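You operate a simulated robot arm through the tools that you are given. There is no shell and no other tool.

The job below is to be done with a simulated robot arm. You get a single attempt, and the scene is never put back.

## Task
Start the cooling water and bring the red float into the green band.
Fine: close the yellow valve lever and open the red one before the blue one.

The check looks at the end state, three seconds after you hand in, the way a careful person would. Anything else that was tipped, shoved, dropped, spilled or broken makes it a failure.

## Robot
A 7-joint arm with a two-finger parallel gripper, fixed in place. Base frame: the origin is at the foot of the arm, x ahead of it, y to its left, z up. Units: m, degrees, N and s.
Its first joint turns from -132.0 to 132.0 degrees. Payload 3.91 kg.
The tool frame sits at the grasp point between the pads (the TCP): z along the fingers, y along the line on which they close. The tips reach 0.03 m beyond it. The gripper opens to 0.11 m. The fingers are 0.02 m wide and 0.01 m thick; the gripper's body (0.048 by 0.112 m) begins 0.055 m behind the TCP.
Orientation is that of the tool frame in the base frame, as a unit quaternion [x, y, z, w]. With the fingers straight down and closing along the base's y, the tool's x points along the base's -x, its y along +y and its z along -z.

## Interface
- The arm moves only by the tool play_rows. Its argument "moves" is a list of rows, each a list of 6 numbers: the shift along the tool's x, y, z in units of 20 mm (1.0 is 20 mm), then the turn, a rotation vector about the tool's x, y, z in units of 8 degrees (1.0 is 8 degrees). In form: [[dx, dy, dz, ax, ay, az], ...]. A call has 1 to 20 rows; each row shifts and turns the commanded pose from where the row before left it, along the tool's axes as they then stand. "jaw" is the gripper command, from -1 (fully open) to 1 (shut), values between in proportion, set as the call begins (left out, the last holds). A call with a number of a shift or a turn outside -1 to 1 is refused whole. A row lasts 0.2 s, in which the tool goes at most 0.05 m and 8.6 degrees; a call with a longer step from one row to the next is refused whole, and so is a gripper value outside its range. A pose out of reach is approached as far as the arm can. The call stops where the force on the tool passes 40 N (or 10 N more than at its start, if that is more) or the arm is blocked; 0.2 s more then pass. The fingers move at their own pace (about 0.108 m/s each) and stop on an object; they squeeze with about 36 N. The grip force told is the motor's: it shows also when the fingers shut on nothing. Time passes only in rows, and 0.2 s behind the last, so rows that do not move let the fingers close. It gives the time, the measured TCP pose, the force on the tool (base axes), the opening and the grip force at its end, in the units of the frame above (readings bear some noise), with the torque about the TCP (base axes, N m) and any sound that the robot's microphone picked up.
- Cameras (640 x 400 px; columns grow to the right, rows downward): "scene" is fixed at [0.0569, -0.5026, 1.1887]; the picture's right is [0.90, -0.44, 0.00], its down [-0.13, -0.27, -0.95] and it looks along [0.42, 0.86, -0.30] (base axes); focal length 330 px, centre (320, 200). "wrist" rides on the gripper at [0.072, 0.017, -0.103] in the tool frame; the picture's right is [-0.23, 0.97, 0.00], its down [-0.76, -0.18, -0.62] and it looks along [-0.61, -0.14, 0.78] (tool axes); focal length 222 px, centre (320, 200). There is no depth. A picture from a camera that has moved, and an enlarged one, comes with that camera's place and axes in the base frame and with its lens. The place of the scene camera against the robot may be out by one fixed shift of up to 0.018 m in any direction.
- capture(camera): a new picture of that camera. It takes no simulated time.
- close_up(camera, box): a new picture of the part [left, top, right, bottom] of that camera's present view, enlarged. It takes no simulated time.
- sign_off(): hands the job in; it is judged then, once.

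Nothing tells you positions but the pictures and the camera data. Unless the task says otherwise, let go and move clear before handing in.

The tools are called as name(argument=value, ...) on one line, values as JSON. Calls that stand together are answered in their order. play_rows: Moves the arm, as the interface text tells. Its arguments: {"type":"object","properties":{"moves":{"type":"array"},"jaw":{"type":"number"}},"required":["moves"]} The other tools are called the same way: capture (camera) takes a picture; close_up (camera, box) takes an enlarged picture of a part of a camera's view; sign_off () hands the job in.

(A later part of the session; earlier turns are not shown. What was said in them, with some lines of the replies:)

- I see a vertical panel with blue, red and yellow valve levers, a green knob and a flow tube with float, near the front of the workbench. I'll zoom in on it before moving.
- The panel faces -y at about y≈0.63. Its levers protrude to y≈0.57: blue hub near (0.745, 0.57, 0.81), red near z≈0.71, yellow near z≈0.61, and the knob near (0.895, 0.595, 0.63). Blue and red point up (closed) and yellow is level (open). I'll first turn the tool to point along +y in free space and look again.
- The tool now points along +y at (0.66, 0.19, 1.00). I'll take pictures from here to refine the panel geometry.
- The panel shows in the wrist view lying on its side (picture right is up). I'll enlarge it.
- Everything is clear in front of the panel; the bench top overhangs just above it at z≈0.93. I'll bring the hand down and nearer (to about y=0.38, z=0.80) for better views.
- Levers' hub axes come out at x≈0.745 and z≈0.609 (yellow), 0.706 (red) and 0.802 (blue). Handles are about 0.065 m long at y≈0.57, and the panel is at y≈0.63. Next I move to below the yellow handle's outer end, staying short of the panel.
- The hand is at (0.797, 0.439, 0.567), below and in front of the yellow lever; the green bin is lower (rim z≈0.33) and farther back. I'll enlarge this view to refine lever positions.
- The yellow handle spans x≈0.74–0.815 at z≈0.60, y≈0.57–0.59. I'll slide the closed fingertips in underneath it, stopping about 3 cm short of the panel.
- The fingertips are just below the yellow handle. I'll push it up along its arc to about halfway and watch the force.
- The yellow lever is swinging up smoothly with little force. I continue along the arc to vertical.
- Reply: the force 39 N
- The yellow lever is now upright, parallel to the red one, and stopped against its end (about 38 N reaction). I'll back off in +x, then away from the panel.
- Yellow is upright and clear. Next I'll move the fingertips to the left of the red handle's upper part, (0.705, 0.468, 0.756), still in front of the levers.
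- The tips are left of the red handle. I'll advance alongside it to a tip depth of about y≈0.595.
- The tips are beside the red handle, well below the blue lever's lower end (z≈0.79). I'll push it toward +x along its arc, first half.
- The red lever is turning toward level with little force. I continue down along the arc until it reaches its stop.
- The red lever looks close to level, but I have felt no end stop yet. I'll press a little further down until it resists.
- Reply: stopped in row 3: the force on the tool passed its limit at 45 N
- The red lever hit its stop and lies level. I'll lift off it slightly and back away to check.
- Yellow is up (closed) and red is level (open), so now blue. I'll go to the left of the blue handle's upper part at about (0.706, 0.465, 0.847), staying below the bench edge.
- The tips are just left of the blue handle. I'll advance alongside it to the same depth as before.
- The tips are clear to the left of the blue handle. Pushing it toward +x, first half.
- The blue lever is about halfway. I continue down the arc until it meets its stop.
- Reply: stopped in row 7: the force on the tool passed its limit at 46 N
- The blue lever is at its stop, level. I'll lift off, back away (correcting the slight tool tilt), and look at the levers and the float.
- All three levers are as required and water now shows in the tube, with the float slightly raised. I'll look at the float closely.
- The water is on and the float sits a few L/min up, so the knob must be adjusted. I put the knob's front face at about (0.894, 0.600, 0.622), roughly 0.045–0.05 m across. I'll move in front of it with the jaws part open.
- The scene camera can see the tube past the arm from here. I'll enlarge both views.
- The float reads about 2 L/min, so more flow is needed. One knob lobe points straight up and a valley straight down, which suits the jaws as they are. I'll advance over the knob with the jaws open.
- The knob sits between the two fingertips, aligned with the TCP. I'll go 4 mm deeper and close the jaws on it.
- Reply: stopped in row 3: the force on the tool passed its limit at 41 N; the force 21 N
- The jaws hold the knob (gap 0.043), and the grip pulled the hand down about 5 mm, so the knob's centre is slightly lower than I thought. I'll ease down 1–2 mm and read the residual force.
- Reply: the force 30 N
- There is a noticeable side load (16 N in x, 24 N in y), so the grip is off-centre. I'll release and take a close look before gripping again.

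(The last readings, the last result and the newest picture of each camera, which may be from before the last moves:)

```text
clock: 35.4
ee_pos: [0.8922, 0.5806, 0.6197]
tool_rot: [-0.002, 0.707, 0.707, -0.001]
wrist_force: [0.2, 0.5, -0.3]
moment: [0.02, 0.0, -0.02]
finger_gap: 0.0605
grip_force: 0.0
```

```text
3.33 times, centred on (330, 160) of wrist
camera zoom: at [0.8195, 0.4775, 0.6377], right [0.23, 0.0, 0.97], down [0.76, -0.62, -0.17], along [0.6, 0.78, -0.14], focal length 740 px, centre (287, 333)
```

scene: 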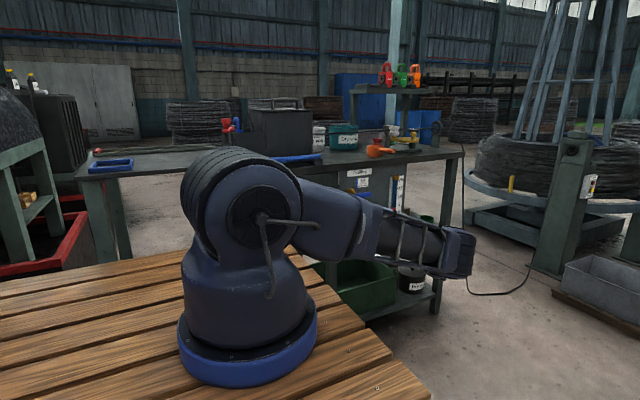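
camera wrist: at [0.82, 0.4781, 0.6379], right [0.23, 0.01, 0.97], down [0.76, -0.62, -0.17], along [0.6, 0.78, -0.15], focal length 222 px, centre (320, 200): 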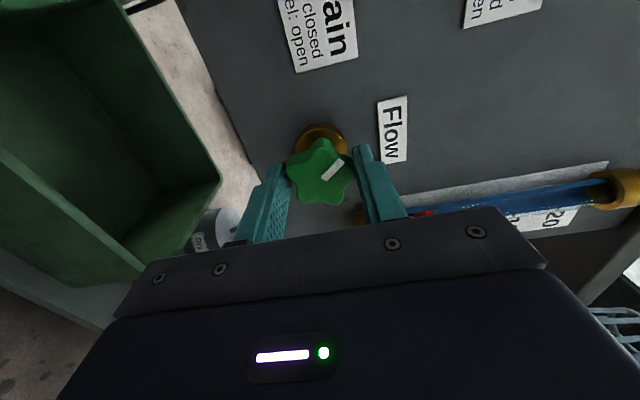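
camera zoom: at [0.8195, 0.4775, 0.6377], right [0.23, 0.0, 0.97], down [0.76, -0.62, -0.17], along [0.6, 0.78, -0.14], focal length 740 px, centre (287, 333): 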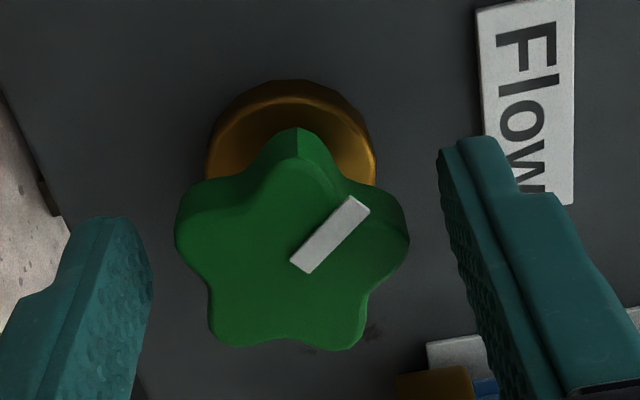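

Triangulating several views puts the knob face centre at about (0.895, 0.597, 0.620), so I need to shift about 3 mm in +x and 2 mm down. Then I'll grip again.

play_rows(moves=[[-0.14, -0.1, 0, 0, 0, 0], [0, 0, 0, 0, 0, 0]])

play_rows(moves=[[0, 0, 0, 0, 0, 0], [0, 0, 0, 0, 0, 0], [0, 0, 0, 0, 0, 0]], jaw=1)

close_up(camera="wrist", box=[240, 100, 420, 220])

```text
clock: 36.0
ee_pos: [0.8941, 0.5828, 0.6178]
tool_rot: [-0.003, 0.708, 0.706, -0.001]
wrist_force: [1.0, -0.8, 1.2]
moment: [-0.03, 0.04, -0.02]
finger_gap: 0.0604
grip_force: 0.0
```

```text
clock: 36.8
ee_pos: [0.8944, 0.582, 0.6201]
tool_rot: [-0.002, 0.708, 0.707, -0.001]
wrist_force: [2.0, 2.7, 17.4]
moment: [0.76, 0.0, 1.03]
finger_gap: 0.0427
grip_force: 44.8
```

```text
3.33 times, centred on (330, 160) of wrist
camera zoom: at [0.8219, 0.4778, 0.6373], right [0.23, 0.0, 0.97], down [0.76, -0.62, -0.17], along [0.6, 0.78, -0.14], focal length 740 px, centre (287, 333)
```

zoom: 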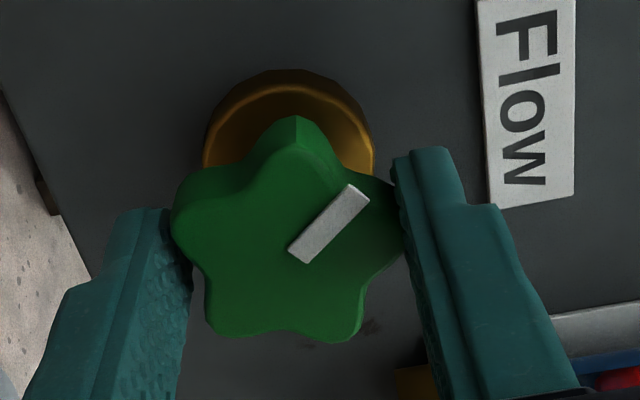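

The side loads are small now, with only a 17 N vertical offset. I'll raise the hand by 1.6 mm and turn the knob about 16° counter-clockwise (seen from the front) as a test.

play_rows(moves=[[0, 0.08, 0, 0, 0, 0], [0, 0, 0, 0, 0, -0.4], [0, 0, 0, 0, 0, -0.4], [0, 0, 0, 0, 0, -0.4], [0, 0, 0, 0, 0, -0.4], [0, 0, 0, 0, 0, -0.4], [0, 0, 0, 0, 0, 0]])

capture(camera="wrist")

close_up(camera="scene", box=[340, 160, 430, 230])

```text
clock: 38.4
ee_pos: [0.8937, 0.5822, 0.6194]
tool_rot: [-0.101, 0.701, 0.699, 0.097]
wrist_force: [2.9, 8.7, 3.6]
moment: [-0.18, -0.01, -0.02]
finger_gap: 0.043
grip_force: 45.1
```

```text
taken
camera wrist: at [0.8202, 0.4777, 0.6166], right [-0.05, 0.0, 1.0], down [0.78, -0.62, 0.04], along [0.62, 0.79, 0.03], focal length 222 px, centre (320, 200)
```

wrist: 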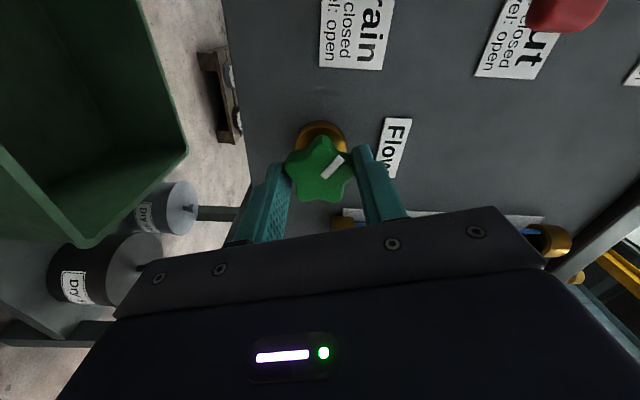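

```text
5.71 times, centred on (385, 195) of scene
camera zoom: at [0.0569, -0.5026, 1.1887], right [0.9, -0.44, 0.0], down [-0.13, -0.27, -0.95], along [0.42, 0.86, -0.3], focal length 1885 px, centre (-51, 229)
```

zoom: 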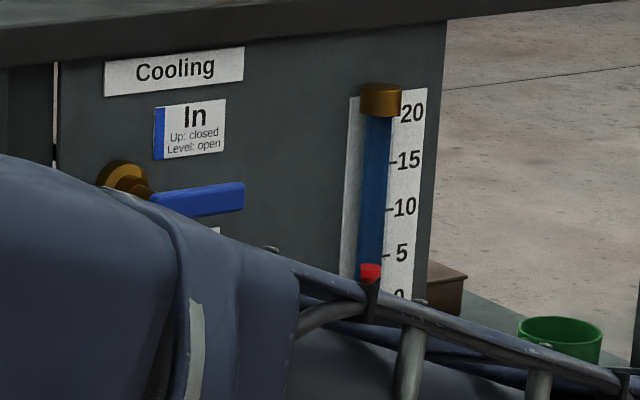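

Counter-clockwise turning raises the float slightly (about 0.6 L/min for 16°), and the knob follows the gripper without slipping. I'll continue turning in the same direction.

play_rows(moves=[[0, 0, 0, 0, 0, -0.5], [0, 0, 0, 0, 0, -0.5], [0, 0, 0, 0, 0, -0.5], [0, 0, 0, 0, 0, -0.5], [0, 0, 0, 0, 0, -0.5], [0, 0, 0, 0, 0, -0.5], [0, 0, 0, 0, 0, -0.5], [0, 0, 0, 0, 0, -0.5], [0, 0, 0, 0, 0, -0.5], [0, 0, 0, 0, 0, -0.5], [0, 0, 0, 0, 0, 0]])

capture(camera="wrist")

capture(camera="scene")

close_up(camera="scene", box=[340, 160, 430, 230])

```text
clock: 40.8
ee_pos: [0.8953, 0.5825, 0.6201]
tool_rot: [-0.334, 0.625, 0.623, 0.331]
wrist_force: [8.6, 22.6, -8.6]
moment: [-0.26, 0.0, -0.34]
finger_gap: 0.0431
grip_force: 44.9
```

```text
taken
camera wrist: at [0.8404, 0.4775, 0.5692], right [-0.68, 0.0, 0.73], down [0.57, -0.62, 0.54], along [0.45, 0.79, 0.42], focal length 222 px, centre (320, 200)
```

wrist: 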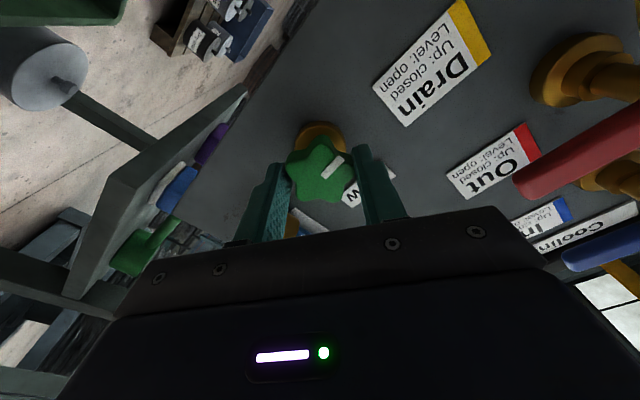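

```text
taken
```

scene: 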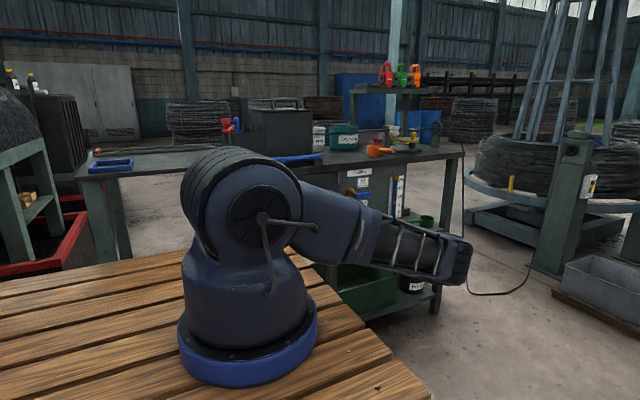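

```text
5.71 times, centred on (385, 195) of scene
camera zoom: at [0.0569, -0.5026, 1.1887], right [0.9, -0.44, 0.0], down [-0.13, -0.27, -0.95], along [0.42, 0.86, -0.3], focal length 1885 px, centre (-51, 229)
```

zoom: 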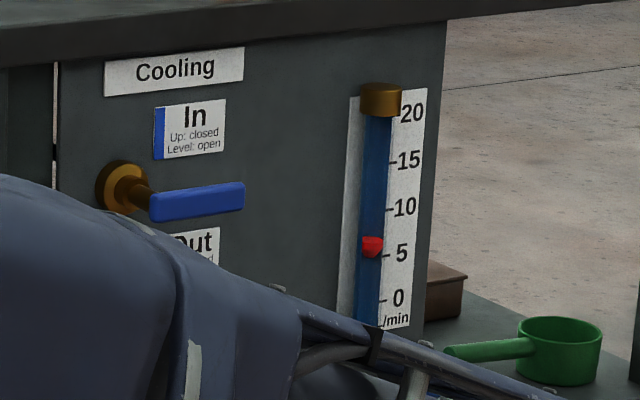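

The float is at about 5.7 L/min after 56° of turning and the knob is still held firmly. I'll relieve the axial pull by 1.5 mm and turn another 40°.

play_rows(moves=[[0, 0, 0.075, 0, 0, 0], [0, 0, 0, 0, 0, -0.5], [0, 0, 0, 0, 0, -0.5], [0, 0, 0, 0, 0, -0.5], [0, 0, 0, 0, 0, -0.5], [0, 0, 0, 0, 0, -0.5], [0, 0, 0, 0, 0, -0.5], [0, 0, 0, 0, 0, -0.5], [0, 0, 0, 0, 0, -0.5], [0, 0, 0, 0, 0, -0.5], [0, 0, 0, 0, 0, -0.5], [0, 0, 0, 0, 0, 0]])

capture(camera="wrist")

close_up(camera="scene", box=[340, 160, 430, 230])

```text
clock: 42.2
ee_pos: [0.8948, 0.5813, 0.6189]
tool_rot: [-0.433, 0.561, 0.56, 0.43]
wrist_force: [-3.6, -4.7, -0.2]
moment: [0.26, 0.03, -0.24]
finger_gap: 0.0431
grip_force: 45.2
stopped in row 7: the force on the tool passed its limit at 41 N (the readings are from after the stop); the commanded pose is now the measured one
```

```text
taken
camera wrist: at [0.8603, 0.4777, 0.5541], right [-0.88, 0.0, 0.47], down [0.37, -0.62, 0.69], along [0.29, 0.79, 0.55], focal length 222 px, centre (320, 200)
```

wrist: 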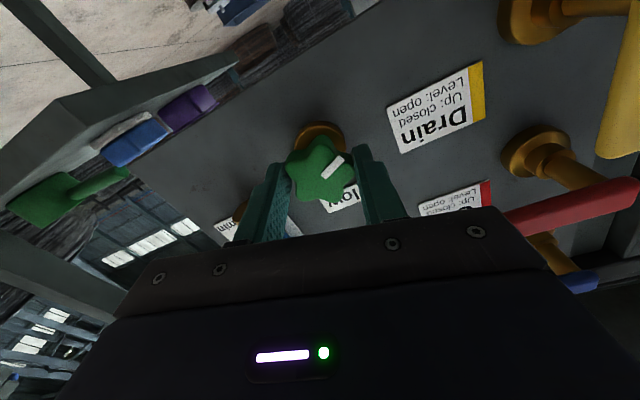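

```text
5.71 times, centred on (385, 195) of scene
camera zoom: at [0.0569, -0.5026, 1.1887], right [0.9, -0.44, 0.0], down [-0.13, -0.27, -0.95], along [0.42, 0.86, -0.3], focal length 1885 px, centre (-51, 229)
```

zoom: 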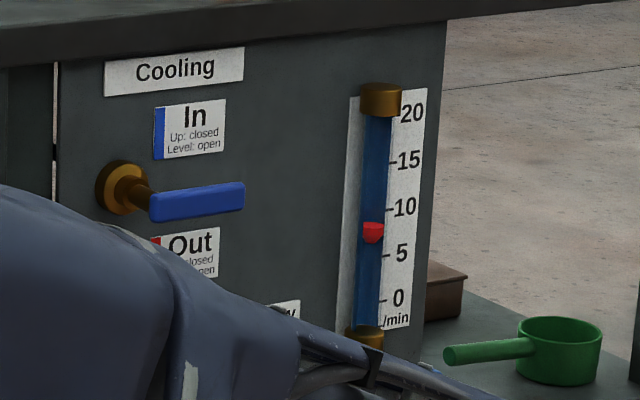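

The float is up to about 7.3 L/min; the force limit tripped but the load has relaxed now. I'll keep turning in smaller steps.

play_rows(moves=[[0, 0, 0, 0, 0, -0.4], [0, 0, 0, 0, 0, -0.4], [0, 0, 0, 0, 0, -0.4], [0, 0, 0, 0, 0, -0.4], [0, 0, 0, 0, 0, -0.4], [0, 0, 0, 0, 0, -0.4], [0, 0, 0, 0, 0, 0]])

capture(camera="wrist")

close_up(camera="scene", box=[340, 160, 430, 230])

```text
clock: 43.8
ee_pos: [0.8954, 0.5825, 0.6196]
tool_rot: [0.521, -0.48, -0.48, -0.517]
wrist_force: [3.0, 2.1, 3.2]
moment: [0.45, 0.02, -0.28]
finger_gap: 0.0432
grip_force: 44.6
```

```text
taken
camera wrist: at [0.8843, 0.4777, 0.5463], right [-0.99, 0.0, 0.15], down [0.12, -0.62, 0.78], along [0.09, 0.79, 0.61], focal length 222 px, centre (320, 200)
```

wrist: 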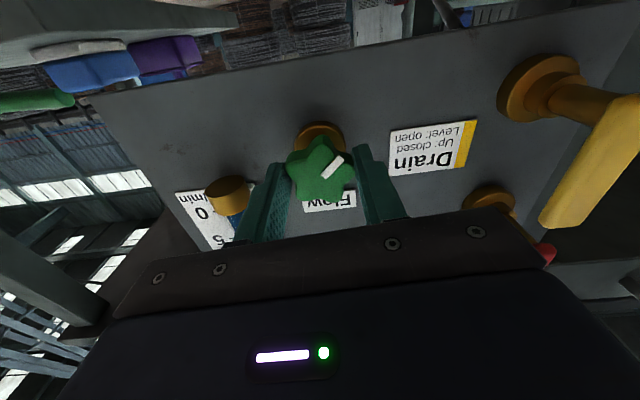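

```text
5.71 times, centred on (385, 195) of scene
camera zoom: at [0.0569, -0.5026, 1.1887], right [0.9, -0.44, 0.0], down [-0.13, -0.27, -0.95], along [0.42, 0.86, -0.3], focal length 1885 px, centre (-51, 229)
```

zoom: 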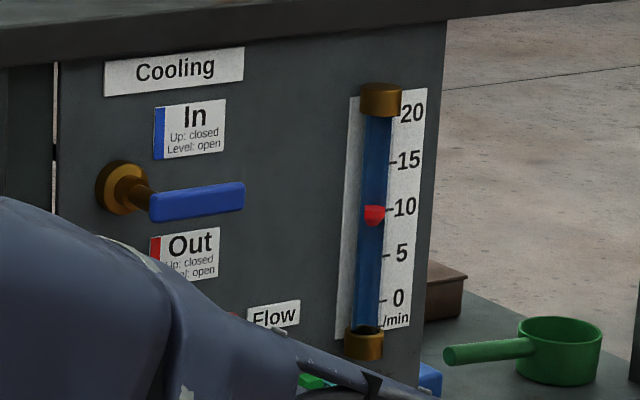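

The float now appears at about 9.2 on the scale. The camera looks down at it, so parallax makes it read about 1 L/min low. I'll turn another 16° and check.

play_rows(moves=[[0, 0, 0, 0, 0, -0.4], [0, 0, 0, 0, 0, -0.4], [0, 0, 0, 0, 0, -0.4], [0, 0, 0, 0, 0, -0.4], [0, 0, 0, 0, 0, -0.4], [0, 0, 0, 0, 0, 0], [0, 0, 0, 0, 0, 0]])

capture(camera="wrist")

close_up(camera="scene", box=[340, 160, 430, 230])

```text
clock: 45.5
ee_pos: [0.8955, 0.581, 0.6187]
tool_rot: [0.584, -0.403, -0.402, -0.579]
wrist_force: [7.3, 7.8, -6.3]
moment: [0.39, 0.0, -0.31]
finger_gap: 0.043
grip_force: 45.5
stopped in row 7: the force on the tool passed its limit at 41 N (the readings are from after the stop); the commanded pose is now the measured one
```

```text
taken
camera wrist: at [0.9052, 0.4777, 0.5462], right [-0.99, 0.0, -0.13], down [-0.1, -0.62, 0.78], along [-0.08, 0.79, 0.61], focal length 222 px, centre (320, 200)
```

wrist: 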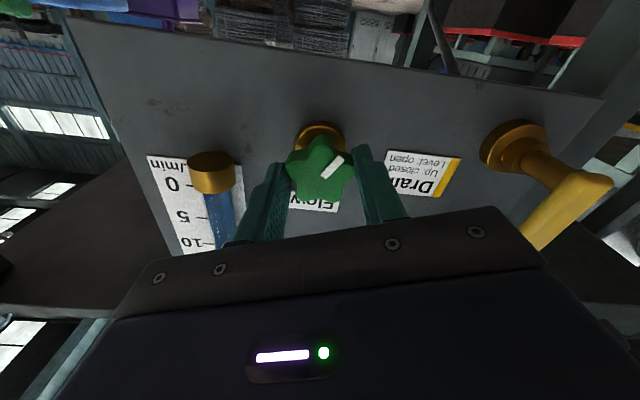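

```text
5.71 times, centred on (385, 195) of scene
camera zoom: at [0.0569, -0.5026, 1.1887], right [0.9, -0.44, 0.0], down [-0.13, -0.27, -0.95], along [0.42, 0.86, -0.3], focal length 1885 px, centre (-51, 229)
```

zoom: 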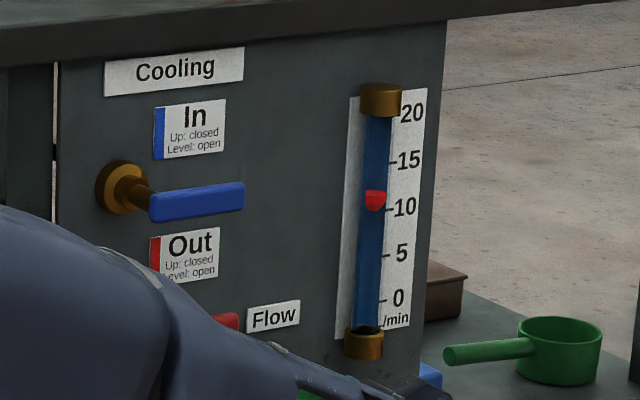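

The float appears at about 11 (roughly 12 after parallax). I'll release the knob, back off, and check the reading more directly.

play_rows(moves=[[0, 0, 0, 0, 0, 0], [0, 0, 0, 0, 0, 0]], jaw=-0.2)

play_rows(moves=[[0, 0, -0.8, 0, 0, 0], [0, 0, -1, 0, 0, 0], [0, 0, -1, 0, 0, 0], [0, 0, -1, 0, 0, 0], [0, 0, -1, 0, 0, 0], [0, 0, -1, 0, 0, 0], [0, 0, -1, 0, 0, 0]])

capture(camera="wrist")

close_up(camera="scene", box=[340, 160, 430, 230])

```text
clock: 46.1
ee_pos: [0.8948, 0.5819, 0.6193]
tool_rot: [0.584, -0.402, -0.403, -0.579]
wrist_force: [0.3, 0.4, -0.3]
moment: [0.0, -0.02, 0.0]
finger_gap: 0.0659
grip_force: 0.0
```

```text
clock: 47.7
ee_pos: [0.8954, 0.4455, 0.6205]
tool_rot: [0.584, -0.402, -0.403, -0.579]
wrist_force: [-0.8, 0.6, -0.1]
moment: [0.0, 0.04, -0.01]
finger_gap: 0.0661
grip_force: 0.1
```

```text
taken
camera wrist: at [0.9051, 0.3417, 0.5477], right [-0.99, 0.0, -0.13], down [-0.1, -0.62, 0.78], along [-0.08, 0.78, 0.61], focal length 222 px, centre (320, 200)
```

wrist: 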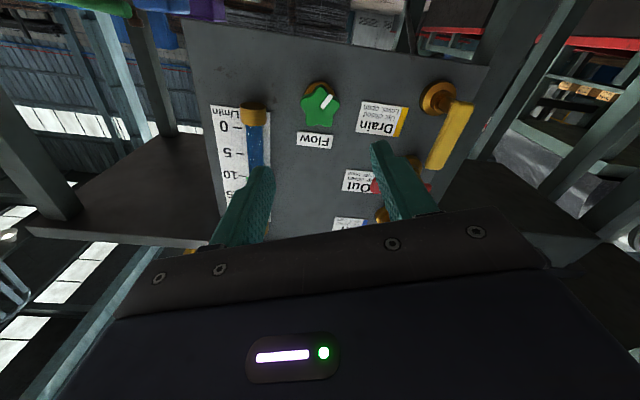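

```text
5.71 times, centred on (385, 195) of scene
camera zoom: at [0.0569, -0.5026, 1.1887], right [0.9, -0.44, 0.0], down [-0.13, -0.27, -0.95], along [0.42, 0.86, -0.3], focal length 1885 px, centre (-51, 229)
```

zoom: 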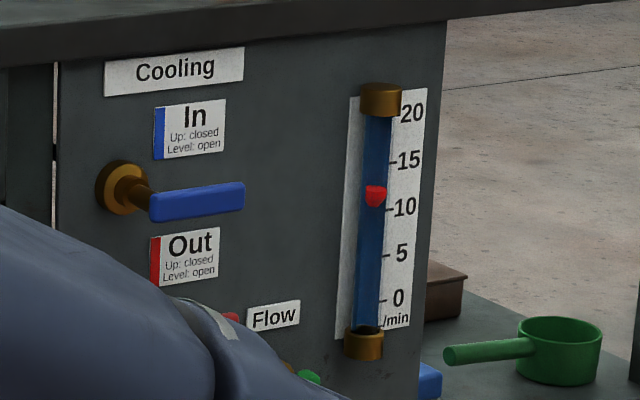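

The float now sits mid-band as far as the scene view shows, about 11.5–12 apparent. I'll unwind the wrist in free space and put the wrist camera level with the float to read it without parallax.

play_rows(moves=[[0, 0, -0.1, 0, 0, 0.99], [0, 0, -0.1, 0, 0, 0.99], [0, 0, -0.1, 0, 0, 0.99], [0, 0, -0.1, 0, 0, 0.99], [0, 0, -0.1, 0, 0, 0.99], [0, 0, -0.1, 0, 0, 0.99], [0, 0, -0.1, 0, 0, 0.99], [0, 0, -0.1, 0, 0, 0.99], [0, 0, -0.1, 0, 0, 0.99], [0, 0, -0.1, 0, 0, 0.99], [0, 0, -0.1, 0, 0, 0.99], [0, 0, -0.1, 0, 0, 0.99], [0, 0, -0.1, 0, 0, 0.99], [0, 0, 0, 0, 0, 0.99]])

play_rows(moves=[[-0.247, 0.925, 0, 0, 0, 0], [-0.247, 0.925, 0, 0, 0, 0], [-0.247, 0.925, 0, 0, 0, 0], [-0.247, 0.925, 0, 0, 0, 0], [-0.247, 0.925, 0, 0, 0, 0], [-0.247, 0.925, 0, 0, 0, 0], [-0.247, 0.925, 0, 0, 0, 0], [0, 0, 0, 0, 0, 0]])

capture(camera="wrist")

capture(camera="scene")

```text
clock: 50.7
ee_pos: [0.896, 0.4192, 0.6208]
tool_rot: [0.001, 0.709, 0.705, -0.004]
wrist_force: [0.9, 0.7, 0.0]
moment: [-0.01, 0.03, 0.03]
finger_gap: 0.0664
grip_force: 0.0
```

```text
clock: 52.5
ee_pos: [0.9323, 0.419, 0.7502]
tool_rot: [0.0, 0.709, 0.705, -0.005]
wrist_force: [0.8, -0.3, 0.7]
moment: [-0.02, 0.0, -0.02]
finger_gap: 0.0661
grip_force: 0.1
```

```text
taken
camera wrist: at [0.859, 0.3161, 0.7695], right [0.23, 0.01, 0.97], down [0.76, -0.62, -0.18], along [0.6, 0.78, -0.15], focal length 222 px, centre (320, 200)
```

wrist: 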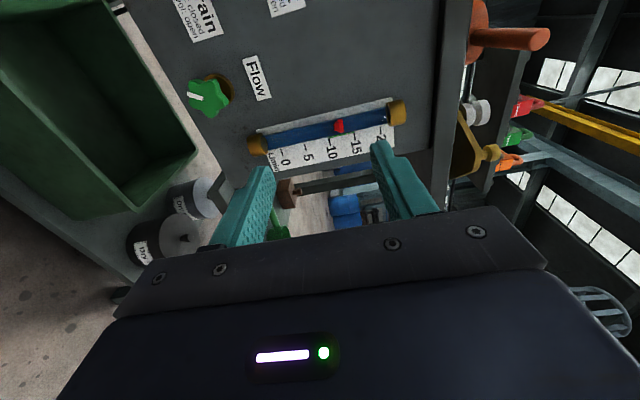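

```text
taken
```

scene: 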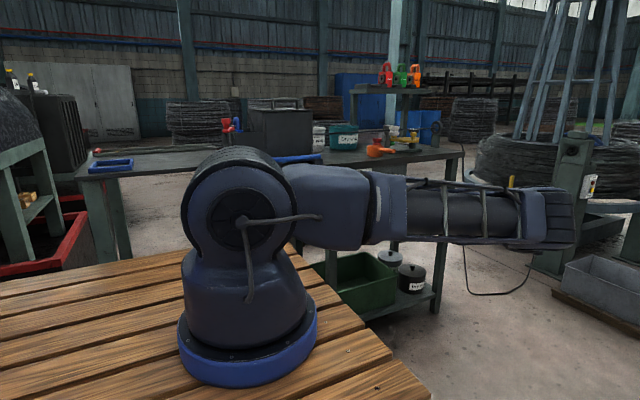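

close_up(camera="wrist", box=[240, 85, 420, 185])

close_up(camera="wrist", box=[310, 95, 400, 165])

```text
3.56 times, centred on (330, 135) of wrist
camera zoom: at [0.859, 0.3161, 0.7695], right [0.23, 0.01, 0.97], down [0.76, -0.62, -0.18], along [0.6, 0.78, -0.15], focal length 790 px, centre (284, 431)
```

zoom: 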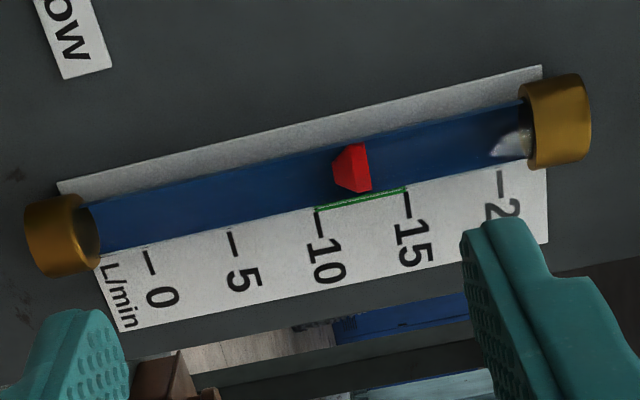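

```text
5.71 times, centred on (355, 130) of wrist
camera zoom: at [0.859, 0.3161, 0.7695], right [0.23, 0.01, 0.97], down [0.76, -0.62, -0.18], along [0.6, 0.78, -0.15], focal length 1269 px, centre (120, 600)
```

zoom: 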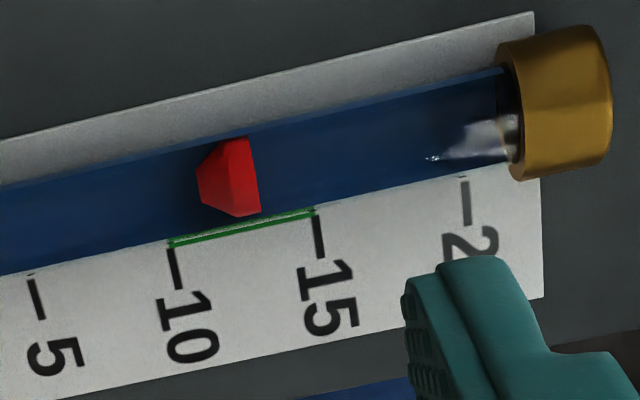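

Viewed level with it, the float lies within the green band, spanning about 11.3–13.2 of the 10–15 range. I'll move the arm clear, let time pass, and confirm that it stays put and the levers are right.

play_rows(moves=[[0.6, 0, -1, 0, 0, 0], [0.6, 0, -1, 0, 0, 0], [0.6, 0, -1, 0, 0, 0], [0.6, 0, -1, 0, 0, 0], [0.6, 0, -1, 0, 0, 0], [0.6, 0, -1, 0, 0, 0], [0, 0, 0, 0, 0, 0], [0, 0, 0, 0, 0, 0], [0, 0, 0, 0, 0, 0], [0, 0, 0, 0, 0, 0], [0, 0, 0, 0, 0, 0], [0, 0, 0, 0, 0, 0]])

capture(camera="wrist")

close_up(camera="wrist", box=[180, 60, 400, 200])

capture(camera="scene")

```text
clock: 55.1
ee_pos: [0.8598, 0.2992, 0.7511]
tool_rot: [0.0, 0.709, 0.705, -0.003]
wrist_force: [0.7, 0.7, -0.6]
moment: [-0.03, 0.01, -0.01]
finger_gap: 0.066
grip_force: 0.1
```

```text
taken
camera wrist: at [0.7882, 0.1955, 0.7688], right [0.23, 0.01, 0.97], down [0.76, -0.62, -0.18], along [0.6, 0.78, -0.15], focal length 222 px, centre (320, 200)
```

wrist: 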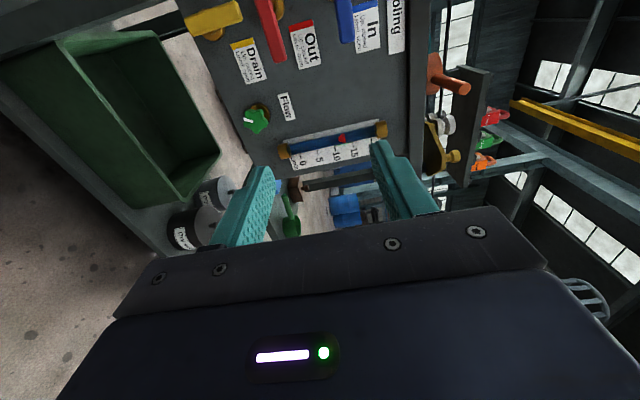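

```text
2.86 times, centred on (290, 130) of wrist
camera zoom: at [0.7882, 0.1955, 0.7688], right [0.23, 0.01, 0.97], down [0.76, -0.62, -0.18], along [0.6, 0.78, -0.15], focal length 635 px, centre (406, 400)
```

zoom: 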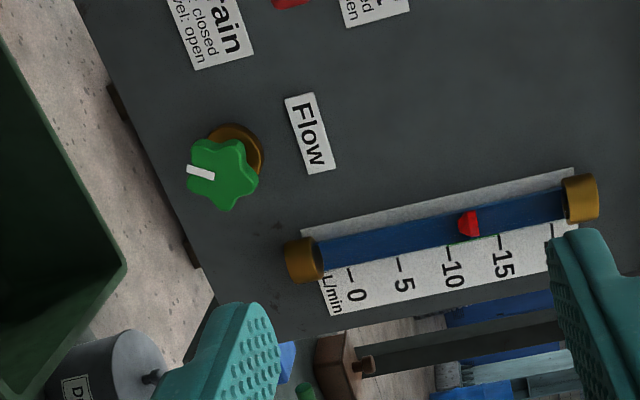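

```text
taken
```

scene: 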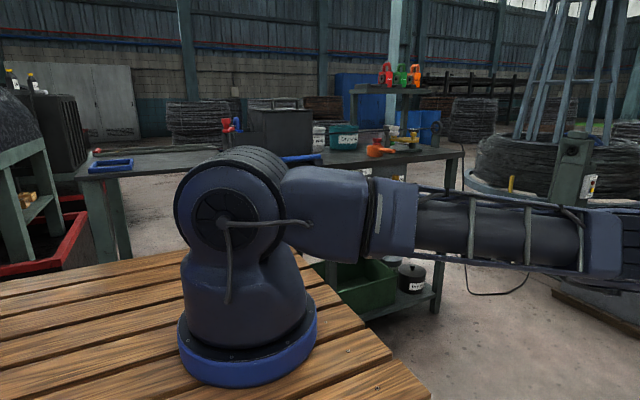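

The float is steady at about 12. I'll do one last check of the three levers.

close_up(camera="wrist", box=[170, 0, 420, 180])

```text
2.22 times, centred on (295, 90) of wrist
camera zoom: at [0.7882, 0.1955, 0.7688], right [0.23, 0.01, 0.97], down [0.76, -0.62, -0.18], along [0.6, 0.78, -0.15], focal length 494 px, centre (376, 444)
```

zoom: 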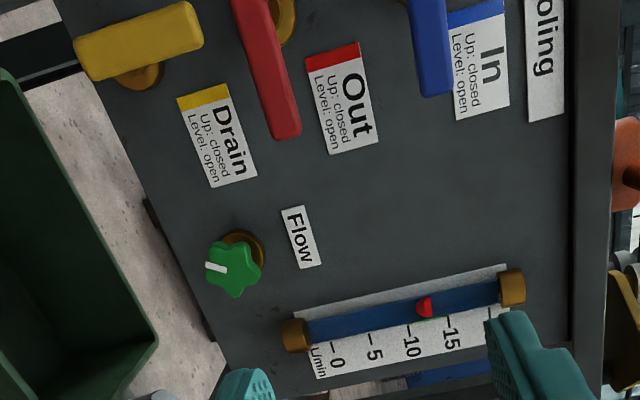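

Yellow is up (closed), and red and blue are level (open). The float is steady inside the 10–15 green band, the gripper is clear of the panel, and nothing else was disturbed. Handing in.

sign_off()

```text
The job is handed in.
```

The cooling water is running and the red float is in the green band. It read steady at about 12 L/min on the 10–15 band when I handed in.

- **Order:** I closed the yellow Drain lever first, then opened the red Out lever, and opened the blue In lever last.
- **Levers:** Yellow is up (closed), and red and blue are level (open). Each one was pushed until it met its stop.
- **Flow knob:** I turned the green Flow knob about 110° counter-clockwise, which raised the float from about 2 to 12 L/min. My first grip on it was slightly off-centre, so I released and gripped it again before turning.
- **Finish:** I let go of the knob and moved the arm clear of the panel. I saw nothing else tipped, moved or spilled.
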